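You operate a simulated robot arm through the tools that you are given. There is no shell and no other tool. Be economical: measure what you need, move in short steps, check, and stop when the job is done.

You run a simulated robot arm. Do the job below in one go: nothing can be reset, and whatever is moved stays where it is left.

Task
Shut the belt guard, clear the dryer's fault and restart the elevator.
Fine: elevator switch and isolator off before the guard; isolator on again for the reset. Where these are worked on the way, their far stop is far enough and under half their travel is too little: elevator switch, isolator.

Only the result counts: the job must be done as asked and must still hold three seconds after the hand-in. Knocking over, shifting, dropping, spilling or breaking anything else fails it.

Robot
A 6-joint arm with a two-finger gripper on a trunk, on a base that drives. Base frame: it is fixed to the floor where the robot stands at the start and does not move with it; the origin is under the middle of the robot, x ahead of it, y to its left, z up. Units: cm, degrees, N and s.
Its first joint turns from -166.0 to 166.0 degrees. Places, roughly: air lever four [150, 270, 100]; air lever one [80, 40, 100]; air lever three [130, 190, 100]; air lever two [110, 120, 100]; belt guard [60, -70, 120]; clamp one [100, 120, 170]; clamp three [180, 340, 170]; clamp two [140, 240, 170]; dryer heat dial [60, -20, 120]; dryer reset button [60, -10, 100]; elevator speed dial [60, -20, 100]; elevator switch [60, 0, 130]; fan switch [60, 10, 120]; filter clamp [60, 10, 70]; isolator [70, 10, 100]; latch four [170, 310, 130]. Payload 2.54 kg.
The TCP is the grasp point between the finger pads, 3 cm short of the fingertips. In the tool frame z runs along the fingers and y along their closing line. The gripper opens to 11.6 cm. The gripper's body begins 9.5 cm behind the TCP.
Orientation is that of the tool frame in the base frame, as a unit quaternion [x, y, z, w]. With the fingers straight down and closing along the base's y, the tool's x points along the base's -x, its y along +y and its z along -z.

Tools
- The arm moves only by the tool jog_arm. Its argument "series" is a list of rows, each a list of 7 numbers: the opening, from 0 (shut) to 1 (fully open), then the shift along the base's x, y, z in units of 50 mm (1.0 is 50 mm), then the turn, a rotation vector about the base's x, y, z in units of 5 degrees (1.0 is 5 degrees). In form: [[fingers, dx, dy, dz, rx, ry, rz], ...]. A call has 1 to 12 rows; each row shifts and turns the commanded pose from where the row before left it. A call with a number of a shift or a turn outside -1 to 1 is refused whole. Rows are played at 5 a second. More than 5 cm and 8.6 degrees between two rows, or a gripper value outside its range, and nothing of the call is played. A pose out of reach is approached as far as the arm can. The call stops where the force on the tool passes 50 N (or 10 N more than at its start, if that is more) or the arm is blocked; 0.2 s more then pass. Each finger travels about 7.2 cm/s and halts on what it meets, pressing with about 23 N; the grip force reading is that of the motor and also rises with nothing between the fingers. The clock runs only during rows and for 0.2 s after the last one: add rows that do not move to give the fingers time. The reply holds the time, the measured pose of the TCP, the force on the tool along the base axes, the opening and the grip force, in the units named above and with some noise, with the torque about the TCP (base axes, N m) and any sound that the robot's microphone picked up.
- Cameras (640 x 400 px; columns grow to the right, rows downward): "scene" is now at [-4.37, 10.95, 144.76]; the picture's right is [-0.49, -0.87, 0.00], its down [-0.21, 0.12, -0.97] and it looks along [0.85, -0.47, -0.25] (base axes); focal length 230 px, centre (320, 200). "wrist" rides on the gripper at [6.9, -1.5, -12.2] in the tool frame; the picture's right is [0.21, 0.98, 0.00], its down [-0.83, 0.18, -0.53] and it looks along [-0.52, 0.11, 0.85] (tool axes); focal length 251 px, centre (320, 200). There is no depth. A picture from a camera that has moved, and an enlarged one, comes with that camera's place and axes in the base frame and with its lens. The place of the scene camera against the robot may be out by one fixed shift of up to 1.2 cm in any direction.
- snapshot(camera): a new picture of that camera. It takes no simulated time.
- drive_base(legs): drives the robot by 1 to 6 legs, each [ahead, left, turn to the left] in cm, cm and degrees, along the robot's own axes; the way and the turn of a leg run together, so that a leg with both is an arc; at most 150 cm and 180 degrees a leg. The arm and the cameras ride along, it lands a little off, and it stops where it bumps. It gives what a move gives.
- aim_head(pan, tilt): turns the head with the scene camera to pan (to the left, within 120 degrees either way) and tilt (down, from -29 to 69), counted from straight ahead of the robot. It gives what a move gives.
- zoom(camera, box): a new picture of the part [left, top, right, bottom] of that camera's present view, enlarged. It takes no simulated time.
- close_job(): hands the job in; it is judged then, once.

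Work in short steps. Places have to be worked out from the pictures, the camera data and where the tool is seen: move nearer, look again, correct. Check each grasp and each placing, and mend what went wrong. You have 120 turns and 78 pictures in all, those below and enlarged ones among them. Open the gripper and draw the arm clear of the work before you hand the job in, unless the task says otherwise; then end with one line.

The tools are called after ">>>" as name(argument=value, ...) on one line, values as JSON. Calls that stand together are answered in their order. jog_arm: Moves the arm, as the interface text tells. Its arguments: {"type":"object","properties":{"series":{"type":"array","items":{"type":"array","items":{"type":"number"}}}},"required":["series"]} The other tools are called the same way: drive_base (legs) drives the base; aim_head (pan, tilt) turns the head that bears the scene camera; snapshot (camera) takes a picture; zoom (camera, box) takes an enlarged picture of a part of a camera's view; close_job () hands the job in.

At the start:

```text
time: 0.0
ee_pos: [56.2, -4.52, 142.95]
orientation: [0.0, 1.0, 0.0, 0.0]
wrist_force: [0.1, -0.2, 0.1]
moment: [0.01, 0.0, 0.03]
opening: 11.59
grip_force: 0.0
robot x, y, heading: [-0.13, 0.1, 0.1]
head pan, tilt: [-29.3, 14.2]
```

scene: 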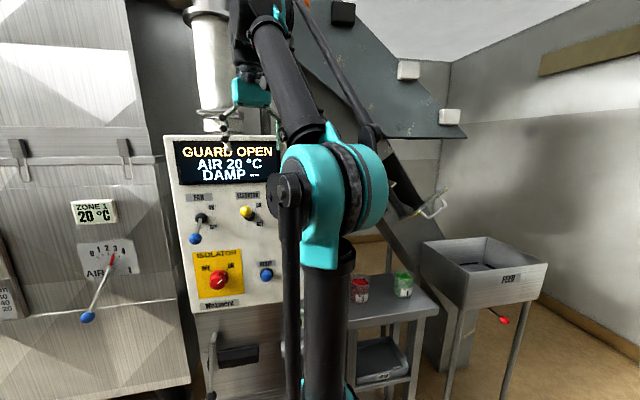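
wrist: 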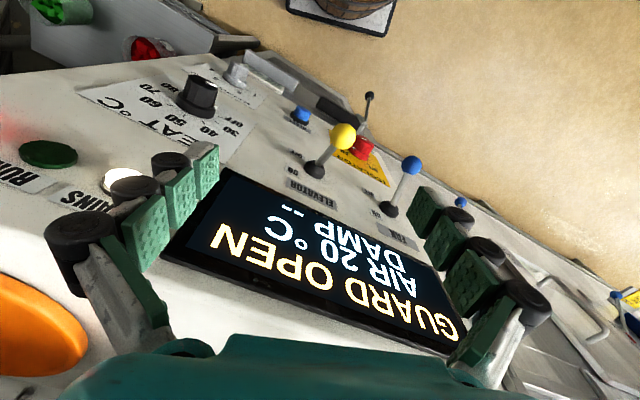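

The display says GUARD OPEN; I zoom in on the panel and on the guard to find the controls.

>>> zoom(camera="scene", box=[160, 130, 320, 320])

>>> zoom(camera="scene", box=[320, 0, 560, 230])

>>> zoom(camera="wrist", box=[240, 60, 480, 260])

```text
2.11 times, centred on (240, 225) of scene
camera zoom: at [-4.37, 10.95, 144.76], right [-0.49, -0.87, 0.0], down [-0.21, 0.12, -0.97], along [0.85, -0.47, -0.25], focal length 484 px, centre (488, 147)
```

zoom: 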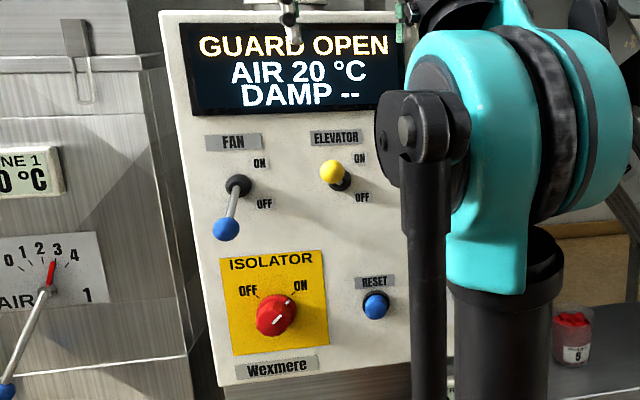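

```text
1.74 times, centred on (440, 115) of scene
camera zoom: at [-4.37, 10.95, 144.76], right [-0.49, -0.87, 0.0], down [-0.21, 0.12, -0.97], along [0.85, -0.47, -0.25], focal length 400 px, centre (111, 348)
```

zoom: 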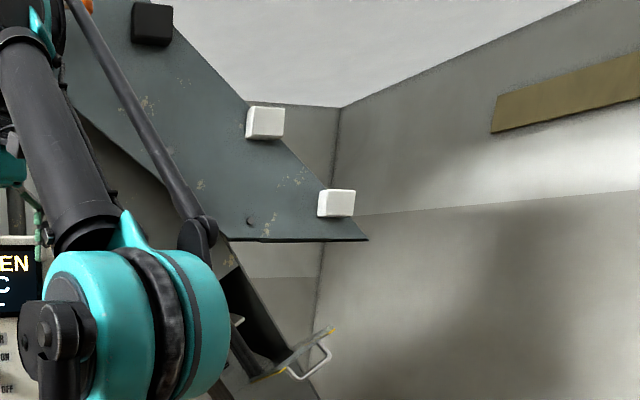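

```text
2.00 times, centred on (360, 160) of wrist
camera zoom: at [49.44, -6.18, 155.25], right [-0.21, 0.98, 0.0], down [0.83, 0.18, 0.53], along [0.52, 0.11, -0.85], focal length 503 px, centre (240, 280)
```

zoom: 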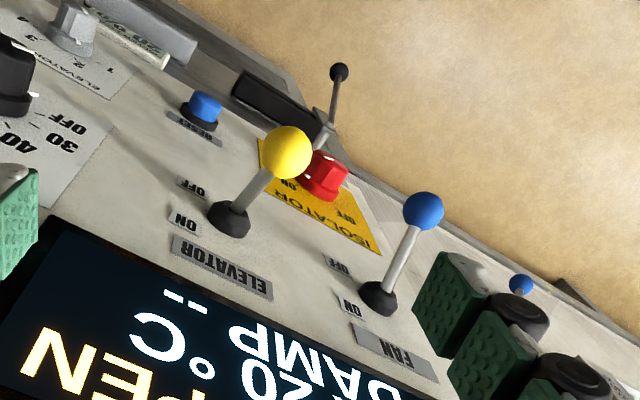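

Both elevator switch and isolator stand at ON. The panel is yawed about 17° (facing direction ≈(-0.96,0.29,0)). Elevator ball I place at about (58.5,-1,126), isolator knob at (67.7,7.4,101), reset button at (62.3,-6.6,102.5). I tilt the tool towards horizontal in place.

>>> jog_arm(series=[[0.3, -0.4, 0, 0, 0, -1, 0], [0, -0.4, 0, 0, 0, -1, 0], [0, -0.4, 0, 0, 0, -1, 0], [0, -0.4, 0, 0, 0, -1, 0], [0, 0, 0, 0, 0, -1, 0], [0, 0, 0, 0, 0, -1, 0], [0, 0, 0, 0, 0, -1, 0], [0, 0, 0, 0, 0, -1, 0], [0, 0, 0, 0, 0, -1, 0], [0, 0, 0, 0, 0, -1, 0], [0, 0, 0, 0, 0, -1, 0], [0, 0, 0, 0, 0, -1, 0]])

```text
time: 2.6
ee_pos: [48.41, -4.48, 143.05]
orientation: [0.0, 0.865, 0.0, 0.501]
wrist_force: [0.4, 0.3, 0.5]
moment: [0.01, 0.02, -0.01]
opening: 0.0
grip_force: 23.0
robot x, y, heading: [0.26, 0.03, 0.0]
head pan, tilt: [-29.3, 14.2]
```

The tilt works well; I finish it to horizontal, and yaw -17° to face the panel.

>>> jog_arm(series=[[0, 0, 0, 0, 0, -1, 0], [0, 0, 0, 0, 0, -1, 0], [0, 0, 0, 0, 0, -1, 0], [0, 0, 0, 0, 0, -1, 0], [0, 0, 0, 0, 0, -1, 0], [0, 0, 0, 0, 0, -1, 0], [0, 0, 0, 0, 0, 0, -0.85], [0, 0, 0, 0, 0, 0, -0.85], [0, 0, 0, 0, 0, 0, -0.85], [0, 0, 0, 0, 0, 0, -0.85], [0, 0, 0, 0, 0, 0, 0]])

>>> snapshot(camera="scene")

>>> snapshot(camera="wrist")

```text
time: 5.0
ee_pos: [51.24, -5.04, 145.52]
orientation: [0.104, 0.7, -0.104, 0.699]
wrist_force: [0.2, 0.0, 0.0]
moment: [0.02, 0.01, 0.0]
opening: 0.0
grip_force: 23.2
out of reach, approached as far as the arm can: row 4, 5, 6
robot x, y, heading: [0.27, -0.47, -0.1]
head pan, tilt: [-29.3, 14.2]
```

```text
72 pictures are left
camera scene: at [-4.37, 10.95, 144.76], right [-0.49, -0.87, 0.0], down [-0.21, 0.12, -0.97], along [0.85, -0.47, -0.25], focal length 230 px, centre (320, 200)
```

scene: 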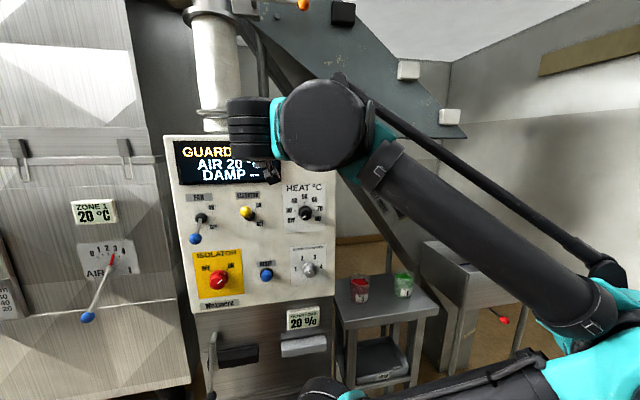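

```text
71 pictures are left
camera wrist: at [39.3, -3.14, 138.77], right [0.29, 0.93, -0.21], down [-0.46, 0.33, 0.83], along [0.84, -0.14, 0.52], focal length 251 px, centre (320, 200)
```

wrist: 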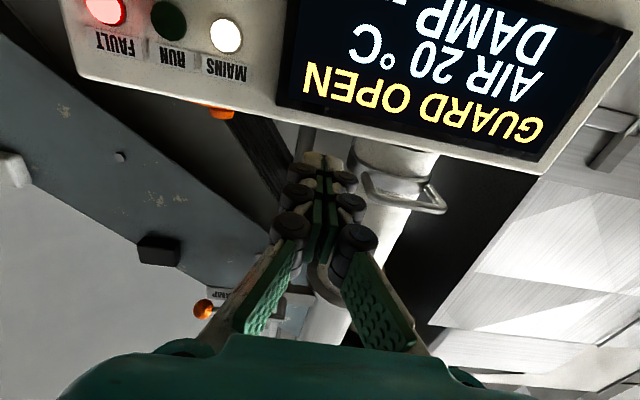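

The arm is a bit cramped near the robot; I back the base by 18 cm.

>>> drive_base(legs=[[-18, 0, 0]])

>>> snapshot(camera="scene")

```text
time: 6.5
ee_pos: [38.54, -9.42, 145.62]
orientation: [0.12, 0.697, -0.12, 0.697]
wrist_force: [0.3, 0.0, 0.0]
moment: [0.03, 0.06, 0.03]
opening: 0.0
grip_force: 23.3
robot x, y, heading: [-12.45, -1.77, -2.4]
head pan, tilt: [-29.3, 14.2]
```

```text
70 pictures are left
camera scene: at [-16.26, 9.15, 144.78], right [-0.53, -0.85, 0.0], down [-0.21, 0.13, -0.97], along [0.82, -0.51, -0.25], focal length 230 px, centre (320, 200)
```

scene: 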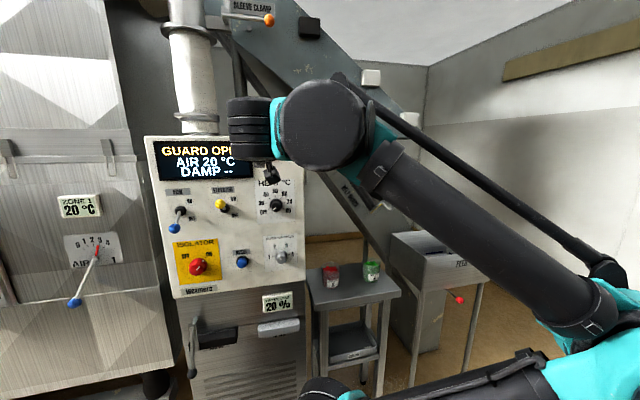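

Now at robot (-12.5,-1.8). I move the closed fingers to just above the elevator ball, slightly in front first.

>>> jog_arm(series=[[0, 0.5, 0.42, -0.72, 0, 0, 0], [0, 0.5, 0.42, -0.72, 0, 0, 0], [0, 0.5, 0.42, -0.72, 0, 0, 0], [0, 0.5, 0.42, -0.72, 0, 0, 0], [0, 0.5, 0, 0, 0, 0, 0], [0, 0.4, 0, 0, 0, 0, 0], [0, 0, 0, 0, 0, 0, 0]])

>>> snapshot(camera="scene")

>>> snapshot(camera="wrist")

```text
time: 8.1
ee_pos: [53.54, -0.84, 131.1]
orientation: [0.119, 0.697, -0.12, 0.697]
wrist_force: [-0.1, -0.5, -0.1]
moment: [0.02, 0.01, -0.01]
opening: 0.0
grip_force: 22.9
robot x, y, heading: [-12.15, -1.9, -2.6]
head pan, tilt: [-29.3, 14.2]
```

```text
69 pictures are left
camera scene: at [-16.24, 9.2, 144.76], right [-0.53, -0.85, 0.0], down [-0.21, 0.13, -0.97], along [0.82, -0.51, -0.25], focal length 230 px, centre (320, 200)
```

scene: 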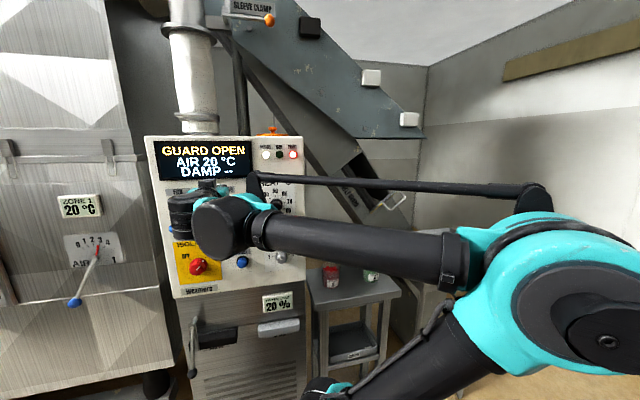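

```text
68 pictures are left
camera wrist: at [41.65, 1.5, 124.34], right [0.33, 0.92, -0.21], down [-0.44, 0.35, 0.83], along [0.84, -0.17, 0.52], focal length 251 px, centre (320, 200)
```

wrist: 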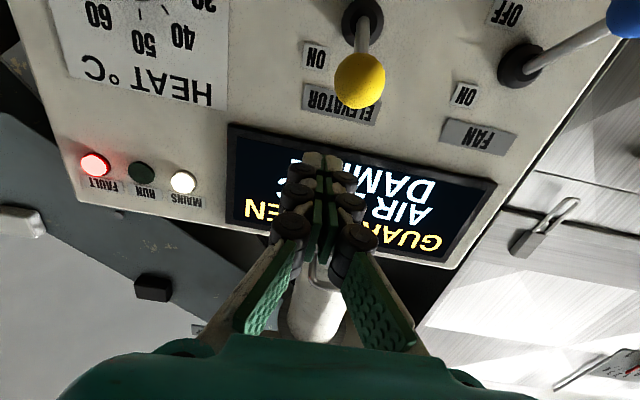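

The wrist view puts the ball at (58.5,-1.4,125.8), agreeing. I move over it and press down to the far stop in small steps.

>>> jog_arm(series=[[0, 0.4, 0, 0, 0, 0, 0], [0, 0.4, -0.06, 0, 0, 0, 0], [0, 0, 0, -0.4, 0, 0, 0], [0, 0, 0, -0.4, 0, 0, 0], [0, 0, 0, -0.3, 0, 0, 0], [0, 0, 0, -0.3, 0, 0, 0], [0, 0, 0, -0.3, 0, 0, 0], [0, 0, 0, -0.3, 0, 0, 0], [0, 0, 0, -0.2, 0, 0, 0]])

>>> snapshot(camera="wrist")

```text
time: 10.1
ee_pos: [57.23, -1.37, 121.53]
orientation: [0.118, 0.694, -0.123, 0.699]
wrist_force: [-22.5, 1.4, 26.8]
moment: [-0.21, -0.42, 0.05]
opening: 0.0
grip_force: 23.5
robot x, y, heading: [-12.76, -1.61, -2.6]
head pan, tilt: [-29.3, 14.2]
stopped in row 9: the force on the tool passed its limit at 69 N (the readings are from after the stop); the commanded pose is now the measured one
```

```text
67 pictures are left
camera wrist: at [45.4, 1.14, 114.63], right [0.33, 0.92, -0.22], down [-0.45, 0.36, 0.82], along [0.83, -0.17, 0.53], focal length 251 px, centre (320, 200)
```

wrist: 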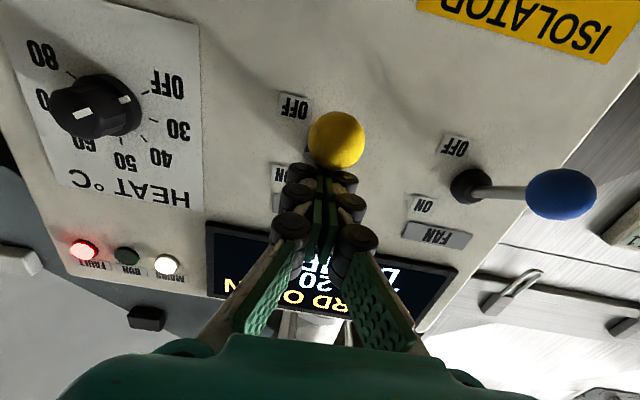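

The ball is now at about z=119, against its stop. I draw up and back and check where the lever stays.

>>> jog_arm(series=[[0, 0, 0, 0.5, 0, 0, 0], [0, -0.6, 0.2, 0.5, 0, 0, 0], [0, -0.9, 0.3, 0, 0, 0, 0], [0, -0.6, 0.2, -0.8, 0, 0, 0], [0, 0, 0, -0.8, 0, 0, 0], [0, 0, 0, -0.8, 0, 0, 0]])

>>> snapshot(camera="wrist")

>>> zoom(camera="scene", box=[130, 120, 330, 310])

```text
refused: row 4 steps farther than a row can; nothing moved
```

```text
66 pictures are left
camera wrist: at [45.4, 1.14, 114.63], right [0.33, 0.92, -0.22], down [-0.45, 0.36, 0.82], along [0.83, -0.17, 0.53], focal length 251 px, centre (320, 200)
```

wrist: 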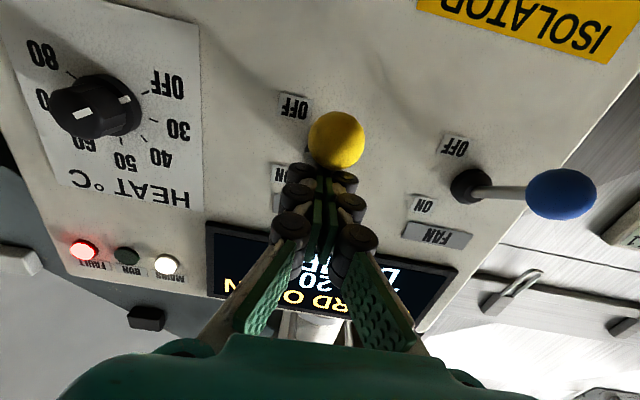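

```text
2.11 times, centred on (230, 215) of scene
camera zoom: at [-16.44, 9.2, 144.75], right [-0.53, -0.85, 0.0], down [-0.21, 0.13, -0.97], along [0.82, -0.51, -0.24], focal length 484 px, centre (510, 168)
```

zoom: 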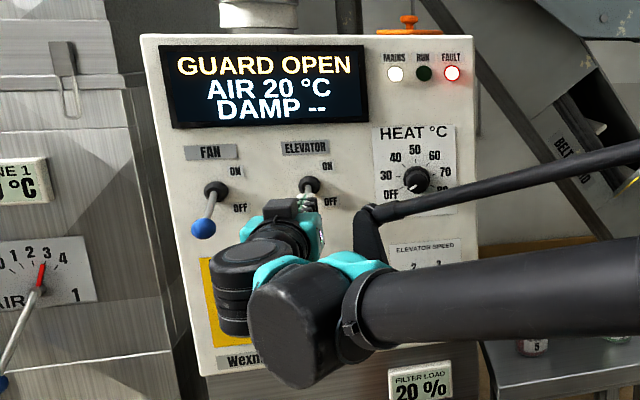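

Row too long. I retract with shorter rows, then go down in front of the isolator at a distance.

>>> jog_arm(series=[[0, 0, 0, 0.5, 0, 0, 0], [0, -0.6, 0.2, 0.5, 0, 0, 0], [0, -0.8, 0.3, 0, 0, 0, 0], [0, -0.8, 0.3, 0, 0, 0, 0], [0, 0, 0.5, -0.8, 0, 0, 0], [0, 0, 0.5, -0.8, 0, 0, 0], [0.3, 0, 0.4, -0.8, 0, 0, 0], [0.5, 0, 0.4, -0.8, 0, 0, 0], [0.5, 0, 0, -0.8, 0, 0, 0], [0.5, 0, 0, -0.8, 0, 0, 0], [0.5, 0, 0, 0, 0, 0, 0]])

>>> snapshot(camera="wrist")

>>> zoom(camera="scene", box=[130, 120, 330, 310])

```text
time: 12.4
ee_pos: [46.23, 11.74, 102.65]
orientation: [0.118, 0.695, -0.123, 0.699]
wrist_force: [0.3, 0.9, 0.3]
moment: [-0.03, -0.01, 0.0]
opening: 5.81
grip_force: 0.0
robot x, y, heading: [-12.36, -1.93, -2.5]
head pan, tilt: [-29.3, 14.2]
```

```text
64 pictures are left
camera wrist: at [34.36, 14.26, 95.65], right [0.33, 0.92, -0.22], down [-0.45, 0.36, 0.82], along [0.83, -0.17, 0.53], focal length 251 px, centre (320, 200)
```

wrist: 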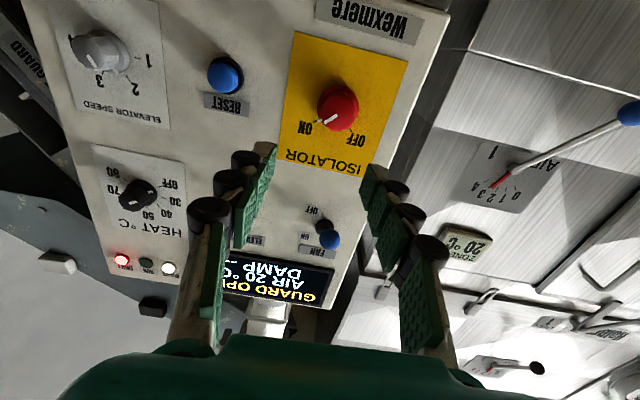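

```text
2.11 times, centred on (230, 215) of scene
camera zoom: at [-16.24, 9.2, 144.76], right [-0.53, -0.85, 0.0], down [-0.21, 0.13, -0.97], along [0.82, -0.51, -0.25], focal length 484 px, centre (510, 168)
```

zoom: 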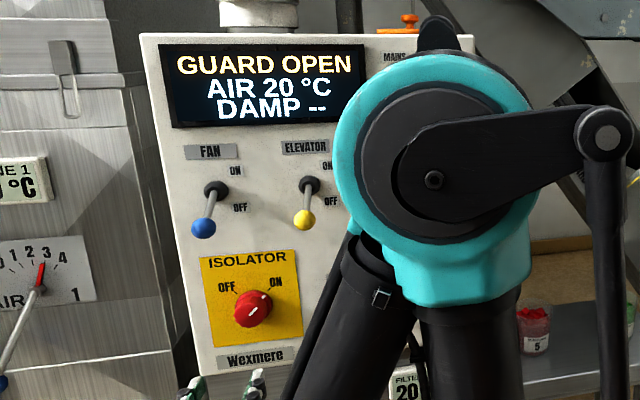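

Elevator lever is at OFF. Isolator knob computes to (67,7.1,102.3), about 5.5-6.5 cm across. I open wider and approach half-way along its axis.

>>> jog_arm(series=[[0.85, 0.6, -0.1, 0, 0, 0, 0], [0.85, 0.6, -0.1, 0, 0, 0, 0], [0.85, 0.6, -0.14, -0.04, 0, 0, 0], [0.85, 0.5, 0, -0.03, 0, 0, 0], [0.85, 0, 0, 0, 0, 0, 0]])

>>> snapshot(camera="wrist")

>>> zoom(camera="scene", box=[130, 120, 330, 310])

```text
time: 13.7
ee_pos: [57.78, 10.25, 102.29]
orientation: [0.118, 0.695, -0.123, 0.699]
wrist_force: [-0.7, -0.5, -0.4]
moment: [0.01, 0.01, -0.01]
opening: 9.83
grip_force: 0.1
robot x, y, heading: [-12.46, -2.21, -2.6]
head pan, tilt: [-29.3, 14.2]
```

```text
62 pictures are left
camera wrist: at [45.93, 12.71, 95.41], right [0.33, 0.92, -0.22], down [-0.45, 0.36, 0.82], along [0.83, -0.17, 0.53], focal length 251 px, centre (320, 200)
```

wrist: 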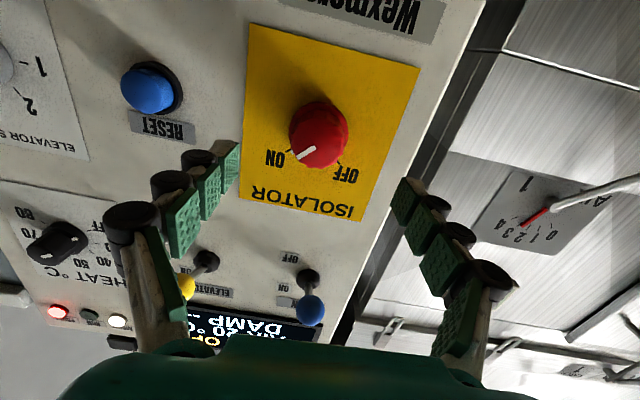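

```text
2.11 times, centred on (230, 215) of scene
camera zoom: at [-16.24, 9.2, 144.76], right [-0.53, -0.85, 0.0], down [-0.21, 0.13, -0.97], along [0.82, -0.51, -0.25], focal length 484 px, centre (510, 168)
```

zoom: 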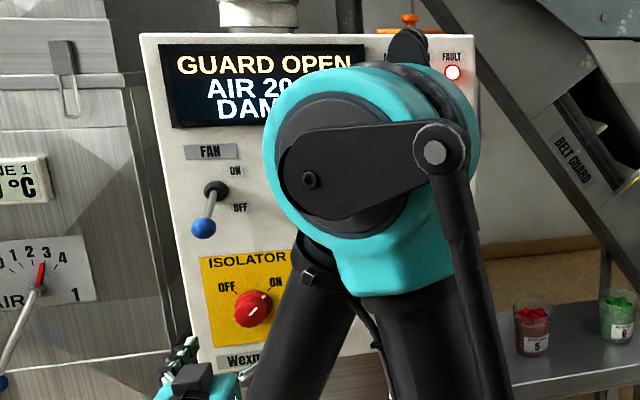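

Refined: knob ≈(66.5,6.9,102.6), about 4.7 cm across. I advance with the knob between the fingers.

>>> jog_arm(series=[[0.85, 0.4, -0.16, 0.02, 0, 0, 0], [0.85, 0.4, -0.16, 0.02, 0, 0, 0], [0.85, 0.3, -0.13, 0, 0, 0, 0], [0.85, 0.3, -0.11, 0, 0, 0, 0], [0.85, 0, 0, 0, 0, 0, 0]])

>>> snapshot(camera="wrist")

```text
time: 14.8
ee_pos: [64.68, 7.3, 102.38]
orientation: [0.118, 0.695, -0.122, 0.699]
wrist_force: [-1.0, -0.7, 0.3]
moment: [0.01, 0.01, 0.0]
opening: 9.88
grip_force: 0.0
robot x, y, heading: [-12.5, -1.88, -2.6]
head pan, tilt: [-29.3, 14.2]
```

```text
60 pictures are left
camera wrist: at [52.86, 9.83, 95.49], right [0.33, 0.92, -0.22], down [-0.45, 0.36, 0.82], along [0.83, -0.17, 0.53], focal length 251 px, centre (320, 200)
```

wrist: 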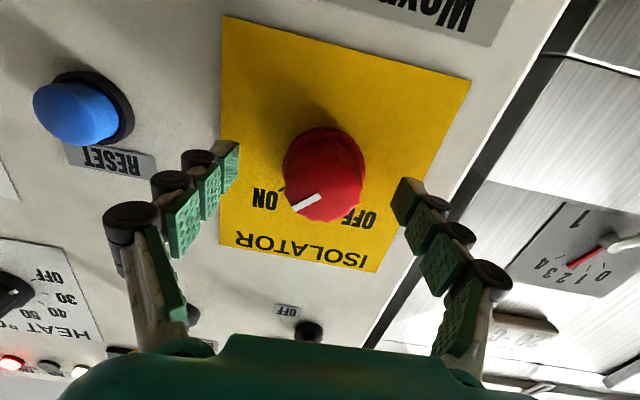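

Aligned. I advance 1.0 cm more for overlap and close on the knob.

>>> jog_arm(series=[[0.85, 0.1, -0.035, 0, 0, 0, 0], [0.85, 0.1, -0.035, 0, 0, 0, 0], [0.6, 0, 0, 0, 0, 0, 0], [0.4, 0, 0, 0, 0, 0, 0], [0.3, 0, 0, 0, 0, 0, 0], [0.2, 0, 0, 0, 0, 0, 0], [0.2, 0, 0, 0, 0, 0, 0]])

>>> snapshot(camera="wrist")

```text
time: 16.3
ee_pos: [65.54, 7.41, 102.21]
orientation: [0.113, 0.695, -0.118, 0.7]
wrist_force: [-38.2, 16.6, -1.9]
moment: [0.21, 0.25, 1.05]
opening: 4.93
grip_force: 19.8
robot x, y, heading: [-11.88, -1.67, -2.8]
head pan, tilt: [-29.3, 14.2]
stopped in row 7: the force on the tool passed its limit at 55 N (the readings are from after the stop); the commanded pose is now the measured one
```

```text
59 pictures are left
camera wrist: at [53.68, 9.77, 95.35], right [0.32, 0.92, -0.22], down [-0.45, 0.35, 0.82], along [0.83, -0.16, 0.53], focal length 251 px, centre (320, 200)
```

wrist: 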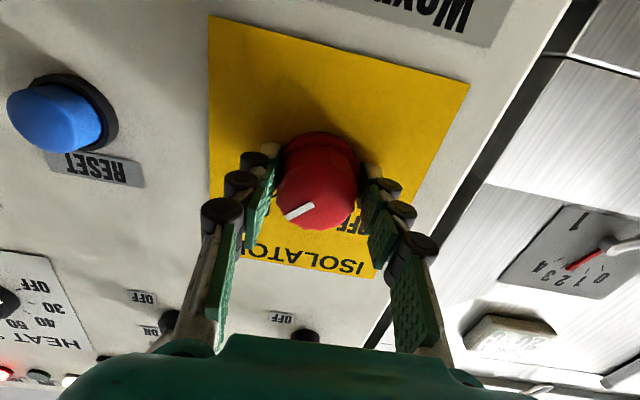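

Gripped, with the tips pressing against the panel. I ease back a little, then turn 45° anticlockwise (seen from front).

>>> jog_arm(series=[[0.2, -0.07, 0.025, 0, 0, 0, 0], [0.2, 0, 0, 0, -0.945, 0.33, 0], [0.2, 0, 0, 0, -0.945, 0.33, 0], [0.2, 0, 0, 0, -0.945, 0.33, 0], [0.2, 0, 0, 0, -0.945, 0.33, 0], [0.2, 0, 0, 0, -0.945, 0.33, 0], [0.2, 0, 0, 0, -0.945, 0.33, 0], [0.2, 0, 0, 0, -0.945, 0.33, 0], [0.2, 0, 0, 0, -0.945, 0.33, 0], [0.2, 0, 0, 0, -0.945, 0.33, 0]])

>>> snapshot(camera="wrist")

```text
time: 18.5
ee_pos: [65.29, 7.21, 102.35]
orientation: [-0.162, 0.687, -0.377, 0.599]
wrist_force: [-3.7, -20.8, 15.7]
moment: [-0.21, -0.8, -0.39]
opening: 4.66
grip_force: 44.7
robot x, y, heading: [-12.04, -1.74, -2.4]
head pan, tilt: [-29.3, 14.2]
```

```text
58 pictures are left
camera wrist: at [52.03, 5.39, 98.57], right [0.18, 0.5, -0.85], down [-0.27, 0.85, 0.45], along [0.95, 0.15, 0.29], focal length 251 px, centre (320, 200)
```

wrist: 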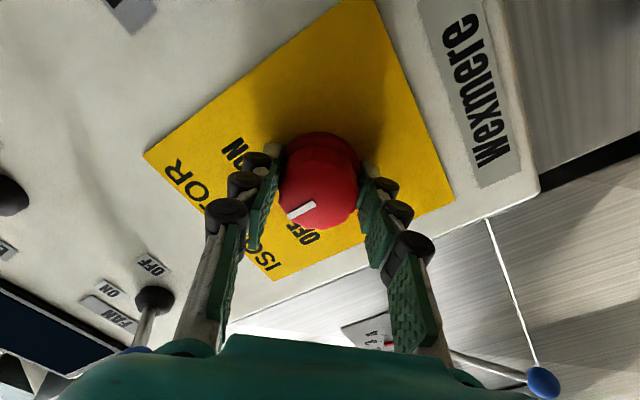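

The knob turned with the gripper. I go on for the remaining 45°.

>>> jog_arm(series=[[0.2, 0, 0, 0, -0.945, 0.33, 0], [0.2, 0, 0, 0, -0.945, 0.33, 0], [0.2, 0, 0, 0, -0.945, 0.33, 0], [0.2, 0, 0, 0, -0.945, 0.33, 0], [0.2, 0, 0, 0, -0.945, 0.33, 0], [0.2, 0, 0, 0, -0.945, 0.33, 0], [0.2, 0, 0, 0, -0.945, 0.33, 0], [0.2, 0, 0, 0, -0.945, 0.33, 0], [0.2, 0, 0, 0, -0.945, 0.33, 0], [0.2, 0, 0, 0, -0.945, 0.33, 0]])

>>> snapshot(camera="wrist")

>>> zoom(camera="scene", box=[130, 120, 330, 310])

```text
time: 19.9
ee_pos: [65.42, 7.29, 102.46]
orientation: [-0.328, 0.625, -0.516, 0.486]
wrist_force: [-12.9, -2.6, 17.1]
moment: [-0.31, -0.97, -0.15]
opening: 4.6
grip_force: 45.2
robot x, y, heading: [-12.38, -1.6, -2.5]
head pan, tilt: [-29.3, 14.2]
stopped in row 6: the force on the tool passed its limit at 52 N (the readings are from after the stop); the commanded pose is now the measured one
```

```text
57 pictures are left
camera wrist: at [51.69, 4.45, 102.07], right [0.02, 0.05, -1.0], down [-0.23, 0.97, 0.05], along [0.97, 0.23, 0.03], focal length 251 px, centre (320, 200)
```

wrist: 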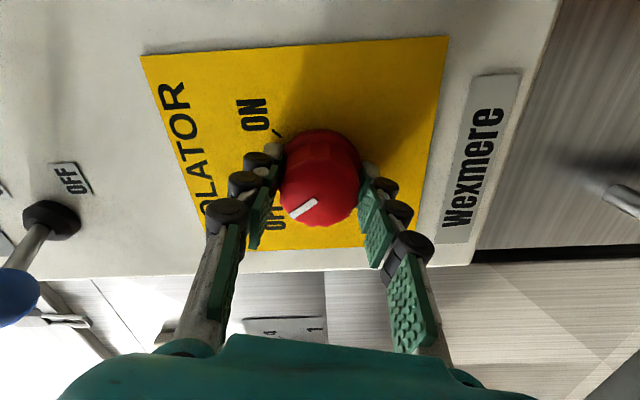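

```text
2.11 times, centred on (230, 215) of scene
camera zoom: at [-16.35, 9.21, 144.76], right [-0.53, -0.85, 0.0], down [-0.21, 0.13, -0.97], along [0.82, -0.51, -0.24], focal length 484 px, centre (510, 168)
```

zoom: 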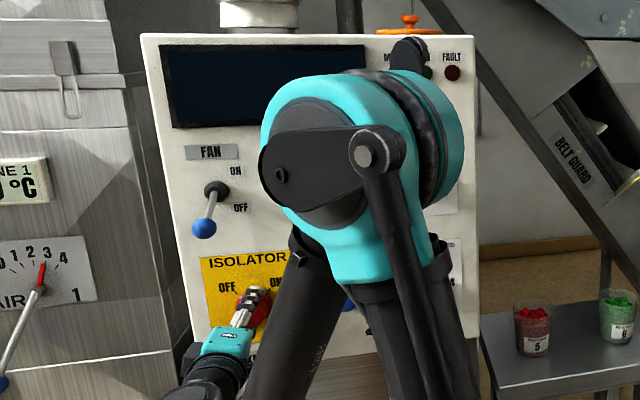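

The display has gone dark: isolator is OFF. I open, back away along the axis and check it stays.

>>> jog_arm(series=[[0.6, 0, 0, 0, 0, 0, 0], [0.85, 0, 0, 0, 0, 0, 0], [0.85, 0, 0, 0, 0, 0, 0], [0.85, -0.5, 0.17, 0, 0, 0, 0], [0.85, -0.7, 0.24, 0, 0, 0, 0], [0.85, -0.7, 0.24, 0, 0, 0, 0], [0.85, -0.8, 0.24, 0, 0, 0, 0]])

>>> snapshot(camera="wrist")

```text
time: 21.5
ee_pos: [51.97, 12.0, 102.25]
orientation: [-0.329, 0.626, -0.514, 0.486]
wrist_force: [0.4, 0.2, 1.0]
moment: [0.01, -0.04, 0.01]
opening: 9.86
grip_force: 0.1
robot x, y, heading: [-11.92, -1.7, -2.7]
head pan, tilt: [-29.3, 14.2]
```

```text
55 pictures are left
camera wrist: at [38.24, 9.19, 101.89], right [0.02, 0.05, -1.0], down [-0.23, 0.97, 0.05], along [0.97, 0.23, 0.03], focal length 251 px, centre (320, 200)
```

wrist: 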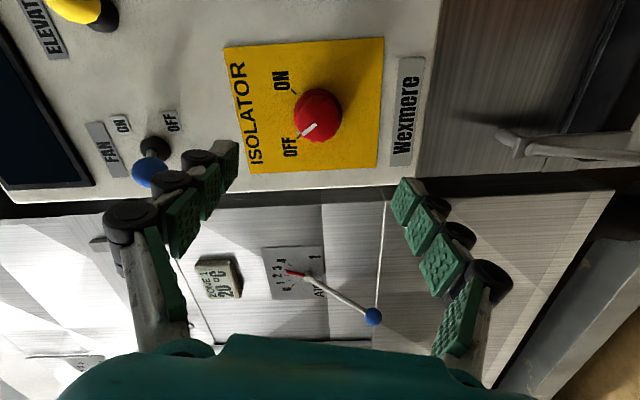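

Isolator stays at OFF. Now I look at the belt guard with the head turned right.

>>> aim_head(pan=-50, tilt=18)

>>> snapshot(camera="scene")

```text
time: 22.3
ee_pos: [52.03, 12.08, 102.28]
orientation: [-0.328, 0.626, -0.514, 0.487]
wrist_force: [-0.7, 0.9, 0.1]
moment: [0.02, 0.03, 0.0]
opening: 9.85
grip_force: 0.0
robot x, y, heading: [-12.27, -1.91, -2.4]
head pan, tilt: [-50.0, 18.0]
```

```text
54 pictures are left
camera scene: at [-18.48, 6.75, 144.14], right [-0.79, -0.61, 0.0], down [-0.19, 0.24, -0.95], along [0.58, -0.75, -0.31], focal length 230 px, centre (320, 200)
```

scene: 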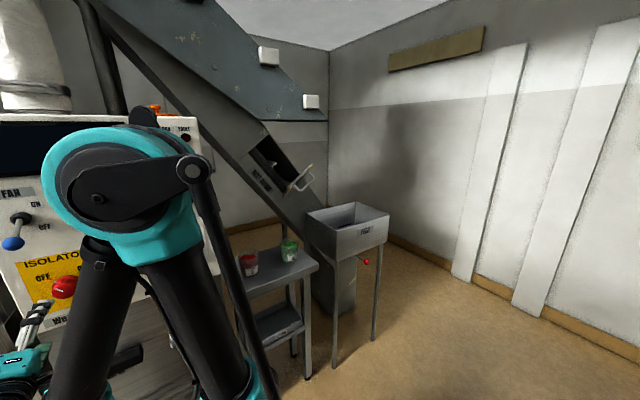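

>>> zoom(camera="scene", box=[230, 110, 350, 220])

```text
3.64 times, centred on (290, 165) of scene
camera zoom: at [-18.48, 6.75, 144.14], right [-0.79, -0.61, 0.0], down [-0.19, 0.24, -0.95], along [0.58, -0.75, -0.31], focal length 836 px, centre (429, 327)
```

zoom: 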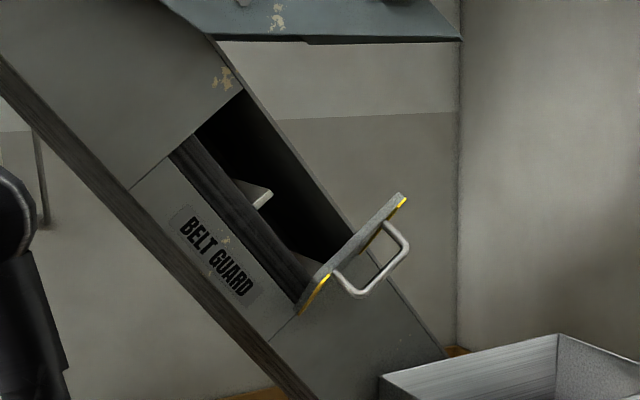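

Handle triangulates to about (50,-71,119.5). I retract the arm, then drive right for a nearer look.

>>> jog_arm(series=[[0.5, -0.8, 0, 0.3, 0, 0, 0], [0.2, -0.8, -0.2, 0.5, 0, 0, 0], [0, -0.6, -0.4, 0.6, 0, 0, 0], [0, -0.4, -0.4, 0.7, 0, 0, 0], [0, 0, -0.4, 0.9, 0, 0, 0], [0, 0, -0.4, 0.9, 0, 0, 0], [0, 0, 0, 0.9, 0, 0, 0]])

>>> drive_base(legs=[[0, -30, 0]])

>>> snapshot(camera="scene")

```text
time: 23.9
ee_pos: [38.81, 2.5, 126.15]
orientation: [-0.329, 0.626, -0.513, 0.487]
wrist_force: [0.6, -0.5, -0.2]
moment: [0.03, -0.04, 0.0]
opening: 0.0
grip_force: 23.4
robot x, y, heading: [-12.44, -2.18, -2.7]
head pan, tilt: [-50.0, 18.0]
```

```text
time: 26.0
ee_pos: [37.37, -27.26, 126.04]
orientation: [-0.328, 0.626, -0.514, 0.487]
wrist_force: [0.1, 0.5, -0.6]
moment: [-0.01, 0.03, 0.01]
opening: 0.01
grip_force: 23.5
robot x, y, heading: [-13.76, -32.01, -2.6]
head pan, tilt: [-50.0, 18.0]
```

```text
52 pictures are left
camera scene: at [-19.78, -23.17, 144.14], right [-0.79, -0.61, 0.0], down [-0.19, 0.25, -0.95], along [0.58, -0.75, -0.31], focal length 230 px, centre (320, 200)
```

scene: 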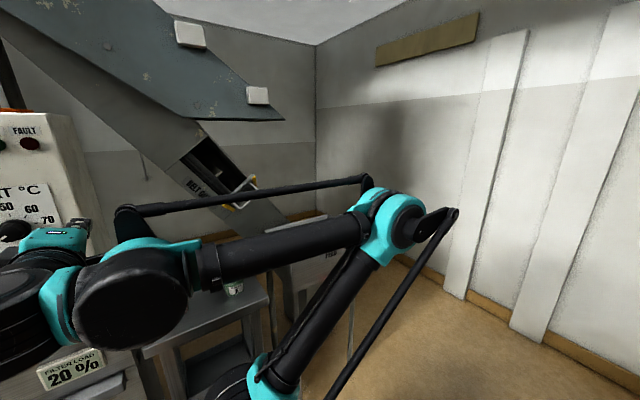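

>>> zoom(camera="scene", box=[130, 100, 300, 220])

```text
3.33 times, centred on (215, 160) of scene
camera zoom: at [-19.78, -23.17, 144.14], right [-0.79, -0.61, 0.0], down [-0.19, 0.25, -0.95], along [0.58, -0.75, -0.31], focal length 766 px, centre (670, 333)
```

zoom: 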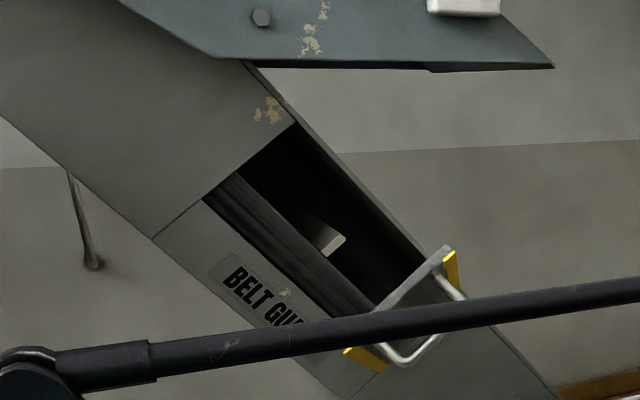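

The leg face lies parallel to the panel; the flap is hinged at the lower end of the opening, standing ~60° open, handle bar at about (48.5,-70,119). I'll push it shut up-left then in. I drive further right and look with the wrist camera.

>>> drive_base(legs=[[0, -28, 0]])

>>> aim_head(pan=-15, tilt=18)

>>> snapshot(camera="scene")

>>> snapshot(camera="wrist")

```text
time: 28.0
ee_pos: [36.18, -56.42, 126.1]
orientation: [-0.326, 0.626, -0.515, 0.485]
wrist_force: [-0.2, -0.1, 1.0]
moment: [0.04, 0.02, 0.01]
opening: 0.01
grip_force: 22.8
robot x, y, heading: [-15.15, -60.76, -2.6]
head pan, tilt: [-50.0, 18.0]
```

```text
time: 29.0
ee_pos: [36.22, -56.55, 126.09]
orientation: [-0.328, 0.626, -0.515, 0.485]
wrist_force: [0.1, 0.1, 0.3]
moment: [0.01, -0.03, -0.01]
opening: 0.02
grip_force: 23.1
robot x, y, heading: [-14.93, -60.5, -2.6]
head pan, tilt: [-15.0, 18.0]
```

```text
50 pictures are left
camera scene: at [-17.83, -47.47, 144.14], right [-0.3, -0.95, 0.0], down [-0.29, 0.09, -0.95], along [0.91, -0.29, -0.31], focal length 230 px, centre (320, 200)
```

scene: 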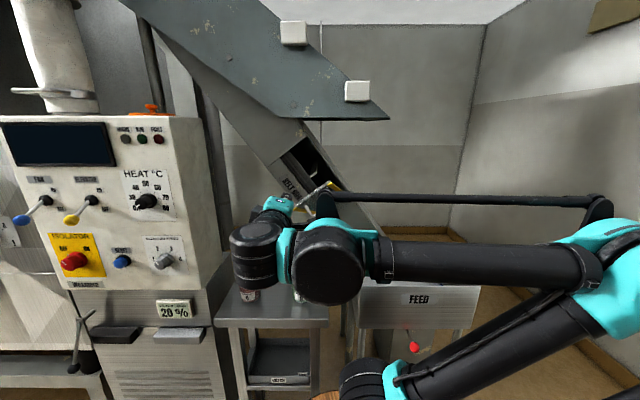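

```text
49 pictures are left
camera wrist: at [22.46, -59.31, 125.67], right [0.02, 0.05, -1.0], down [-0.23, 0.97, 0.05], along [0.97, 0.23, 0.03], focal length 251 px, centre (320, 200)
```

wrist: 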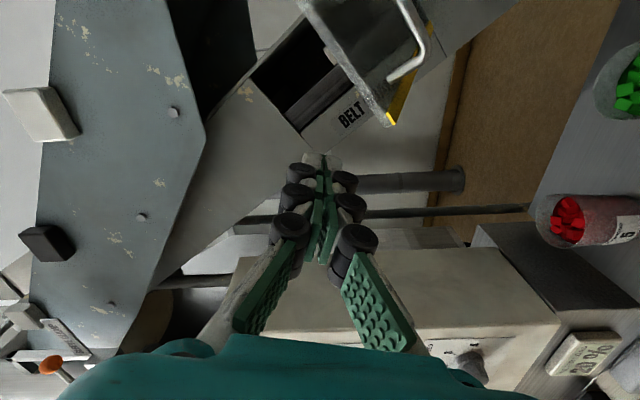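

The flap's left tip corner reads about (53,-61,118). I move the arm to a point in front of and below the handle for a better view.

>>> jog_arm(series=[[0, -0.2, -0.6, -0.6, 0, 0, 0], [0, 0, -0.6, -0.6, 0, 0, 0], [0, 0, -0.6, -0.6, 0, 0, 0], [0, 0, -0.6, -0.4, 0, 0, 0], [0, 0, -0.6, 0, 0, 0, 0], [0, 0, -0.6, 0, 0, 0, 0]])

>>> snapshot(camera="wrist")

>>> zoom(camera="scene", box=[230, 110, 430, 240])

```text
time: 30.4
ee_pos: [41.38, -67.92, 113.94]
orientation: [-0.326, 0.626, -0.515, 0.486]
wrist_force: [0.5, 0.0, -0.7]
moment: [-0.02, -0.01, -0.01]
opening: 0.01
grip_force: 23.4
out of reach, approached as far as the arm can: row 2, 3, 4, 5, 6
robot x, y, heading: [-14.65, -60.9, -2.8]
head pan, tilt: [-15.0, 18.0]
```

```text
48 pictures are left
camera wrist: at [27.6, -70.69, 113.52], right [0.02, 0.05, -1.0], down [-0.23, 0.97, 0.05], along [0.97, 0.23, 0.03], focal length 251 px, centre (320, 200)
```

wrist: 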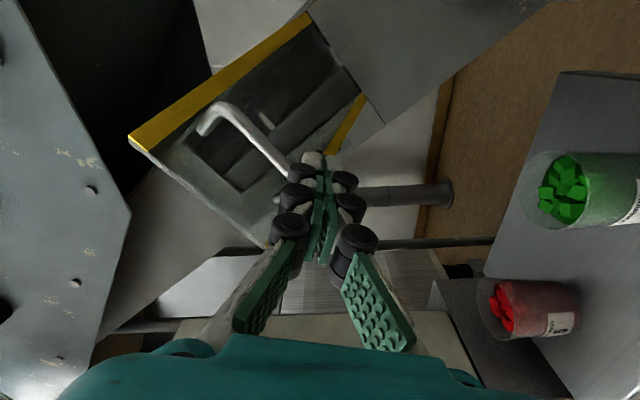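

```text
3.08 times, centred on (330, 175) of scene
camera zoom: at [-17.82, -47.47, 144.14], right [-0.3, -0.95, 0.0], down [-0.29, 0.09, -0.95], along [0.91, -0.29, -0.31], focal length 708 px, centre (289, 277)
```

zoom: 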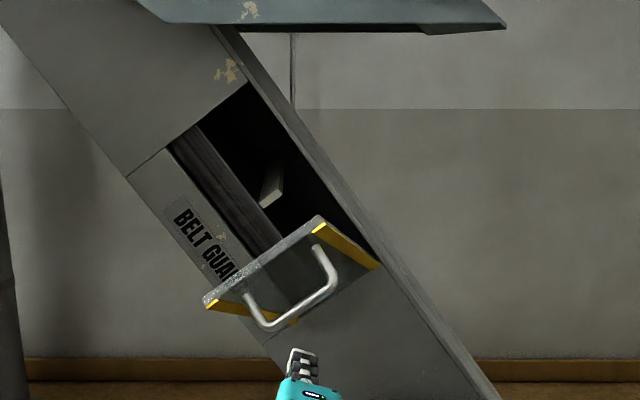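

Clear view: handle bar mid ≈(46.5,-69.5,119), hinge mid ≈(67.6,-81,112). The arm is too folded here, so I back the base 10 cm to gain room, and see where the arm settles.

>>> drive_base(legs=[[-10, 0, 0]])

>>> jog_arm(series=[[0, 0, 0, 0, 0, 0, 0]])

```text
time: 31.5
ee_pos: [31.6, -67.4, 114.0]
orientation: [-0.326, 0.625, -0.517, 0.486]
wrist_force: [0.5, -0.2, -0.5]
moment: [0.02, -0.06, -0.01]
opening: 0.0
grip_force: 23.2
robot x, y, heading: [-24.43, -60.29, -2.8]
head pan, tilt: [-15.0, 18.0]
```

```text
time: 31.9
ee_pos: [31.64, -67.38, 113.89]
orientation: [-0.327, 0.626, -0.515, 0.486]
wrist_force: [-0.6, -0.4, -0.5]
moment: [0.01, -0.02, 0.01]
opening: 0.0
grip_force: 22.8
robot x, y, heading: [-24.45, -60.31, -2.8]
head pan, tilt: [-15.0, 18.0]
```

>>> jog_arm(series=[[0, 0.8, -0.3, -0.1, 0, 0, 0], [0, 0.8, -0.35, -0.1, 0, 0, 0], [0, 0, 0, 0, 0, 0, 0]])

```text
time: 32.7
ee_pos: [39.56, -70.69, 113.05]
orientation: [-0.326, 0.626, -0.516, 0.486]
wrist_force: [0.0, 0.3, 0.8]
moment: [-0.03, 0.01, -0.04]
opening: 0.0
grip_force: 22.6
robot x, y, heading: [-24.62, -60.53, -2.7]
head pan, tilt: [-15.0, 18.0]
```

Tracking is exact now. I slide the fingers in under the handle bar.

>>> jog_arm(series=[[0, 0.45, -0.15, 0, 0, 0, 0], [0, 0.45, -0.15, 0, 0, 0, 0], [0, 0.45, -0.15, 0, 0, 0, 0], [0, 0, 0, 0, 0, 0, 0]])

>>> snapshot(camera="wrist")

>>> zoom(camera="scene", box=[230, 110, 430, 240])

```text
time: 33.7
ee_pos: [46.4, -73.09, 112.87]
orientation: [-0.326, 0.626, -0.515, 0.486]
wrist_force: [1.1, 0.2, -0.1]
moment: [0.02, -0.02, 0.01]
opening: 0.0
grip_force: 23.2
robot x, y, heading: [-25.25, -60.28, -2.8]
head pan, tilt: [-15.0, 18.0]
```

```text
46 pictures are left
camera wrist: at [32.67, -75.91, 112.5], right [0.02, 0.05, -1.0], down [-0.23, 0.97, 0.05], along [0.97, 0.23, 0.03], focal length 251 px, centre (320, 200)
```

wrist: 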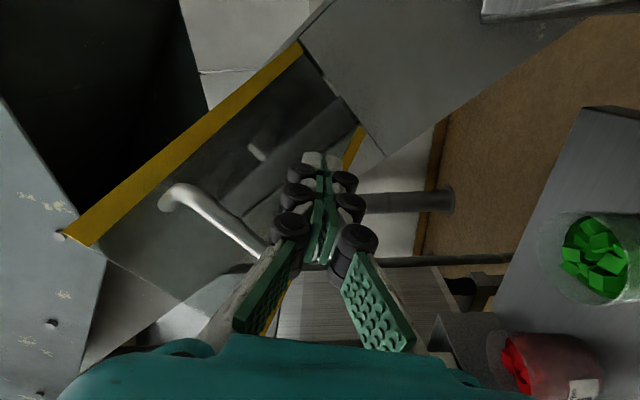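

```text
3.08 times, centred on (330, 175) of scene
camera zoom: at [-27.55, -47.0, 144.14], right [-0.3, -0.95, 0.0], down [-0.29, 0.09, -0.95], along [0.91, -0.29, -0.31], focal length 708 px, centre (289, 277)
```

zoom: 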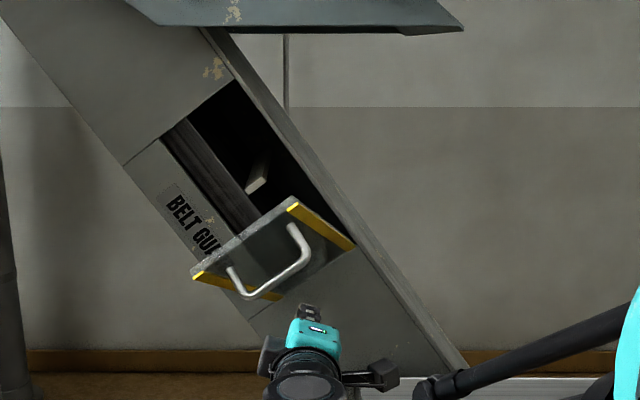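

Fingers are under the bar. I push up-left following the arc, first third.

>>> jog_arm(series=[[0, 0.088, 0.28, 0.39, 0, 0, 0], [0, 0.088, 0.28, 0.39, 0, 0, 0], [0, 0.225, 0.18, 0.32, 0, 0, 0], [0, 0.225, 0.18, 0.32, 0, 0, 0], [0, 0.3, 0.126, 0.28, 0, 0, 0], [0, 0.3, 0.126, 0.28, 0, 0, 0]])

>>> snapshot(camera="wrist")

>>> zoom(camera="scene", box=[230, 110, 430, 240])

```text
time: 35.1
ee_pos: [52.29, -66.87, 122.51]
orientation: [-0.325, 0.627, -0.516, 0.485]
wrist_force: [2.8, -6.2, -6.3]
moment: [0.07, 0.2, -0.11]
opening: 0.0
grip_force: 23.6
robot x, y, heading: [-24.54, -60.41, -2.6]
head pan, tilt: [-15.0, 18.0]
```

```text
44 pictures are left
camera wrist: at [38.62, -69.67, 122.12], right [0.02, 0.05, -1.0], down [-0.23, 0.97, 0.05], along [0.97, 0.23, 0.03], focal length 251 px, centre (320, 200)
```

wrist: 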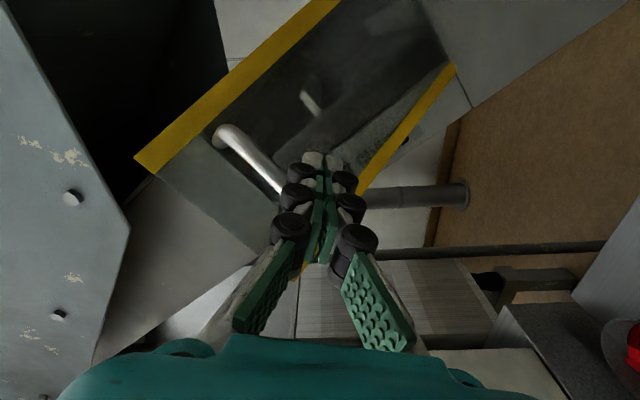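

```text
3.08 times, centred on (330, 175) of scene
camera zoom: at [-27.51, -47.03, 144.14], right [-0.3, -0.95, 0.0], down [-0.29, 0.09, -0.95], along [0.91, -0.29, -0.31], focal length 708 px, centre (289, 277)
```

zoom: 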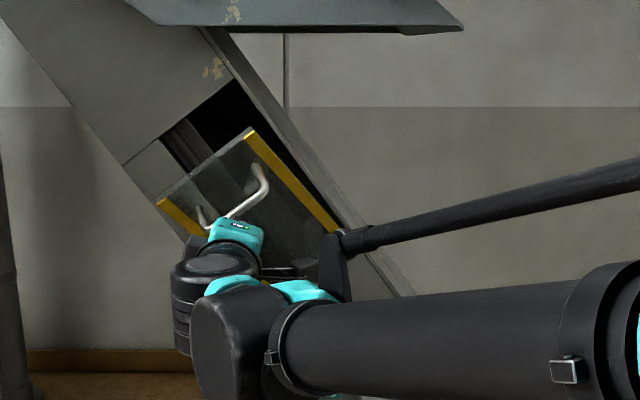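

The flap is swinging up with low force. I continue along the arc.

>>> jog_arm(series=[[0, 0.36, 0.09, 0.256, 0, 0, 0], [0, 0.36, 0.09, 0.256, 0, 0, 0], [0, 0.38, 0.04, 0.2, 0, 0, 0], [0, 0.38, 0.04, 0.2, 0, 0, 0], [0, 0.4, -0.01, 0.144, 0, 0, 0], [0, 0.4, -0.01, 0.144, 0, 0, 0]])

>>> snapshot(camera="wrist")

>>> zoom(camera="scene", box=[230, 110, 430, 240])

```text
time: 36.3
ee_pos: [61.78, -66.22, 128.05]
orientation: [-0.324, 0.628, -0.516, 0.485]
wrist_force: [-0.9, -6.3, -3.4]
moment: [0.05, 0.11, -0.17]
opening: 0.0
grip_force: 23.2
robot x, y, heading: [-24.49, -60.21, -2.5]
head pan, tilt: [-15.0, 18.0]
stopped in row 6: the force on the tool passed its limit at 53 N (the readings are from after the stop); the commanded pose is now the measured one
```

```text
42 pictures are left
camera wrist: at [48.06, -68.85, 127.6], right [0.02, 0.06, -1.0], down [-0.22, 0.97, 0.05], along [0.98, 0.22, 0.03], focal length 251 px, centre (320, 200)
```

wrist: 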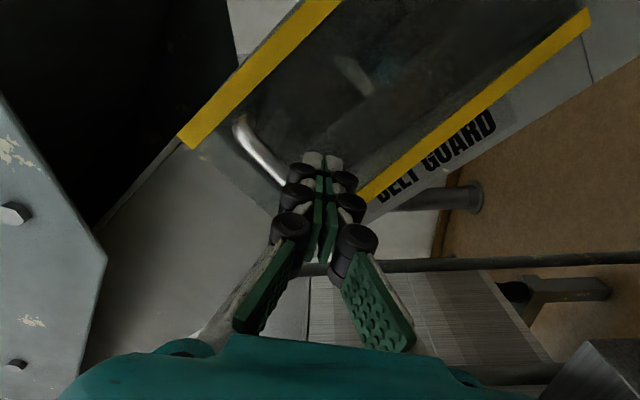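

```text
3.08 times, centred on (330, 175) of scene
camera zoom: at [-27.51, -47.06, 144.14], right [-0.3, -0.95, 0.0], down [-0.29, 0.09, -0.95], along [0.91, -0.29, -0.31], focal length 708 px, centre (289, 277)
```

zoom: 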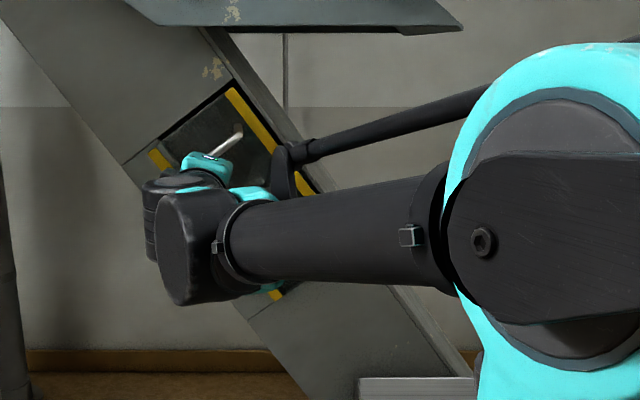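

The guard looks almost shut. I push straight in with the fingertips until it is firmly seated.

>>> jog_arm(series=[[0, 0.19, -0.06, 0, 0, 0, 0], [0, 0.19, -0.06, 0, 0, 0, 0], [0, 0.19, -0.06, 0, 0, 0, 0], [0, 0.19, -0.06, 0, 0, 0, 0], [0, 0.19, -0.06, 0, 0, 0, 0], [0, 0.19, -0.06, 0, 0, 0, 0]])

>>> zoom(camera="scene", box=[230, 110, 430, 240])

```text
time: 37.7
ee_pos: [67.48, -67.89, 127.95]
orientation: [-0.325, 0.627, -0.515, 0.484]
wrist_force: [-0.9, 0.6, 0.2]
moment: [-0.01, 0.01, 0.03]
opening: 0.01
grip_force: 23.1
robot x, y, heading: [-24.77, -60.6, -2.7]
head pan, tilt: [-15.0, 18.0]
```

```text
3.08 times, centred on (330, 175) of scene
camera zoom: at [-27.54, -47.01, 144.14], right [-0.3, -0.95, 0.0], down [-0.29, 0.09, -0.95], along [0.91, -0.29, -0.31], focal length 708 px, centre (289, 277)
```

zoom: 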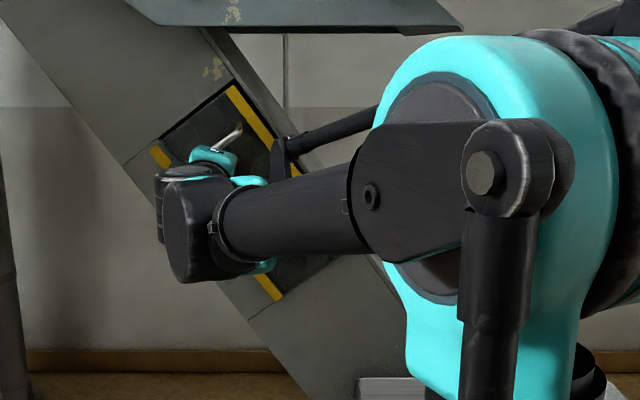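

>>> jog_arm(series=[[0, 0.12, -0.04, 0, 0, 0, 0], [0, 0.12, -0.04, 0, 0, 0, 0], [0, 0.12, -0.04, 0, 0, 0, 0], [0, 0.12, -0.04, 0, 0, 0, 0], [0, 0.12, -0.04, 0, 0, 0, 0]])

>>> snapshot(camera="wrist")

```text
time: 39.0
ee_pos: [70.03, -68.72, 127.82]
orientation: [-0.326, 0.626, -0.516, 0.486]
wrist_force: [-21.0, 5.9, 7.2]
moment: [-0.01, -0.24, 0.16]
opening: 0.62
grip_force: 28.7
robot x, y, heading: [-24.66, -59.55, -2.5]
head pan, tilt: [-15.0, 18.0]
stopped in row 5: the force on the tool passed its limit at 53 N (the readings are from after the stop); the commanded pose is now the measured one
```

```text
39 pictures are left
camera wrist: at [56.36, -71.51, 127.49], right [0.02, 0.06, -1.0], down [-0.23, 0.97, 0.05], along [0.97, 0.22, 0.03], focal length 251 px, centre (320, 200)
```

wrist: 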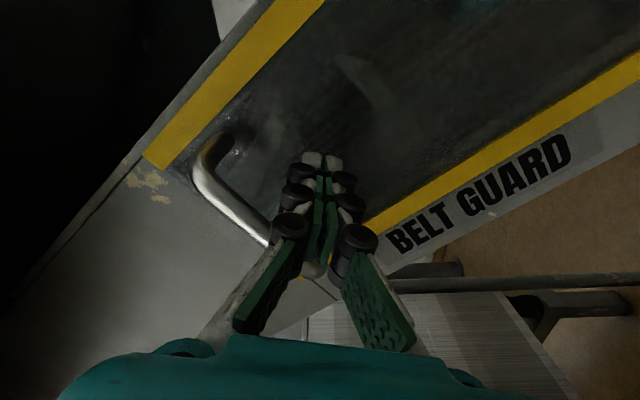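

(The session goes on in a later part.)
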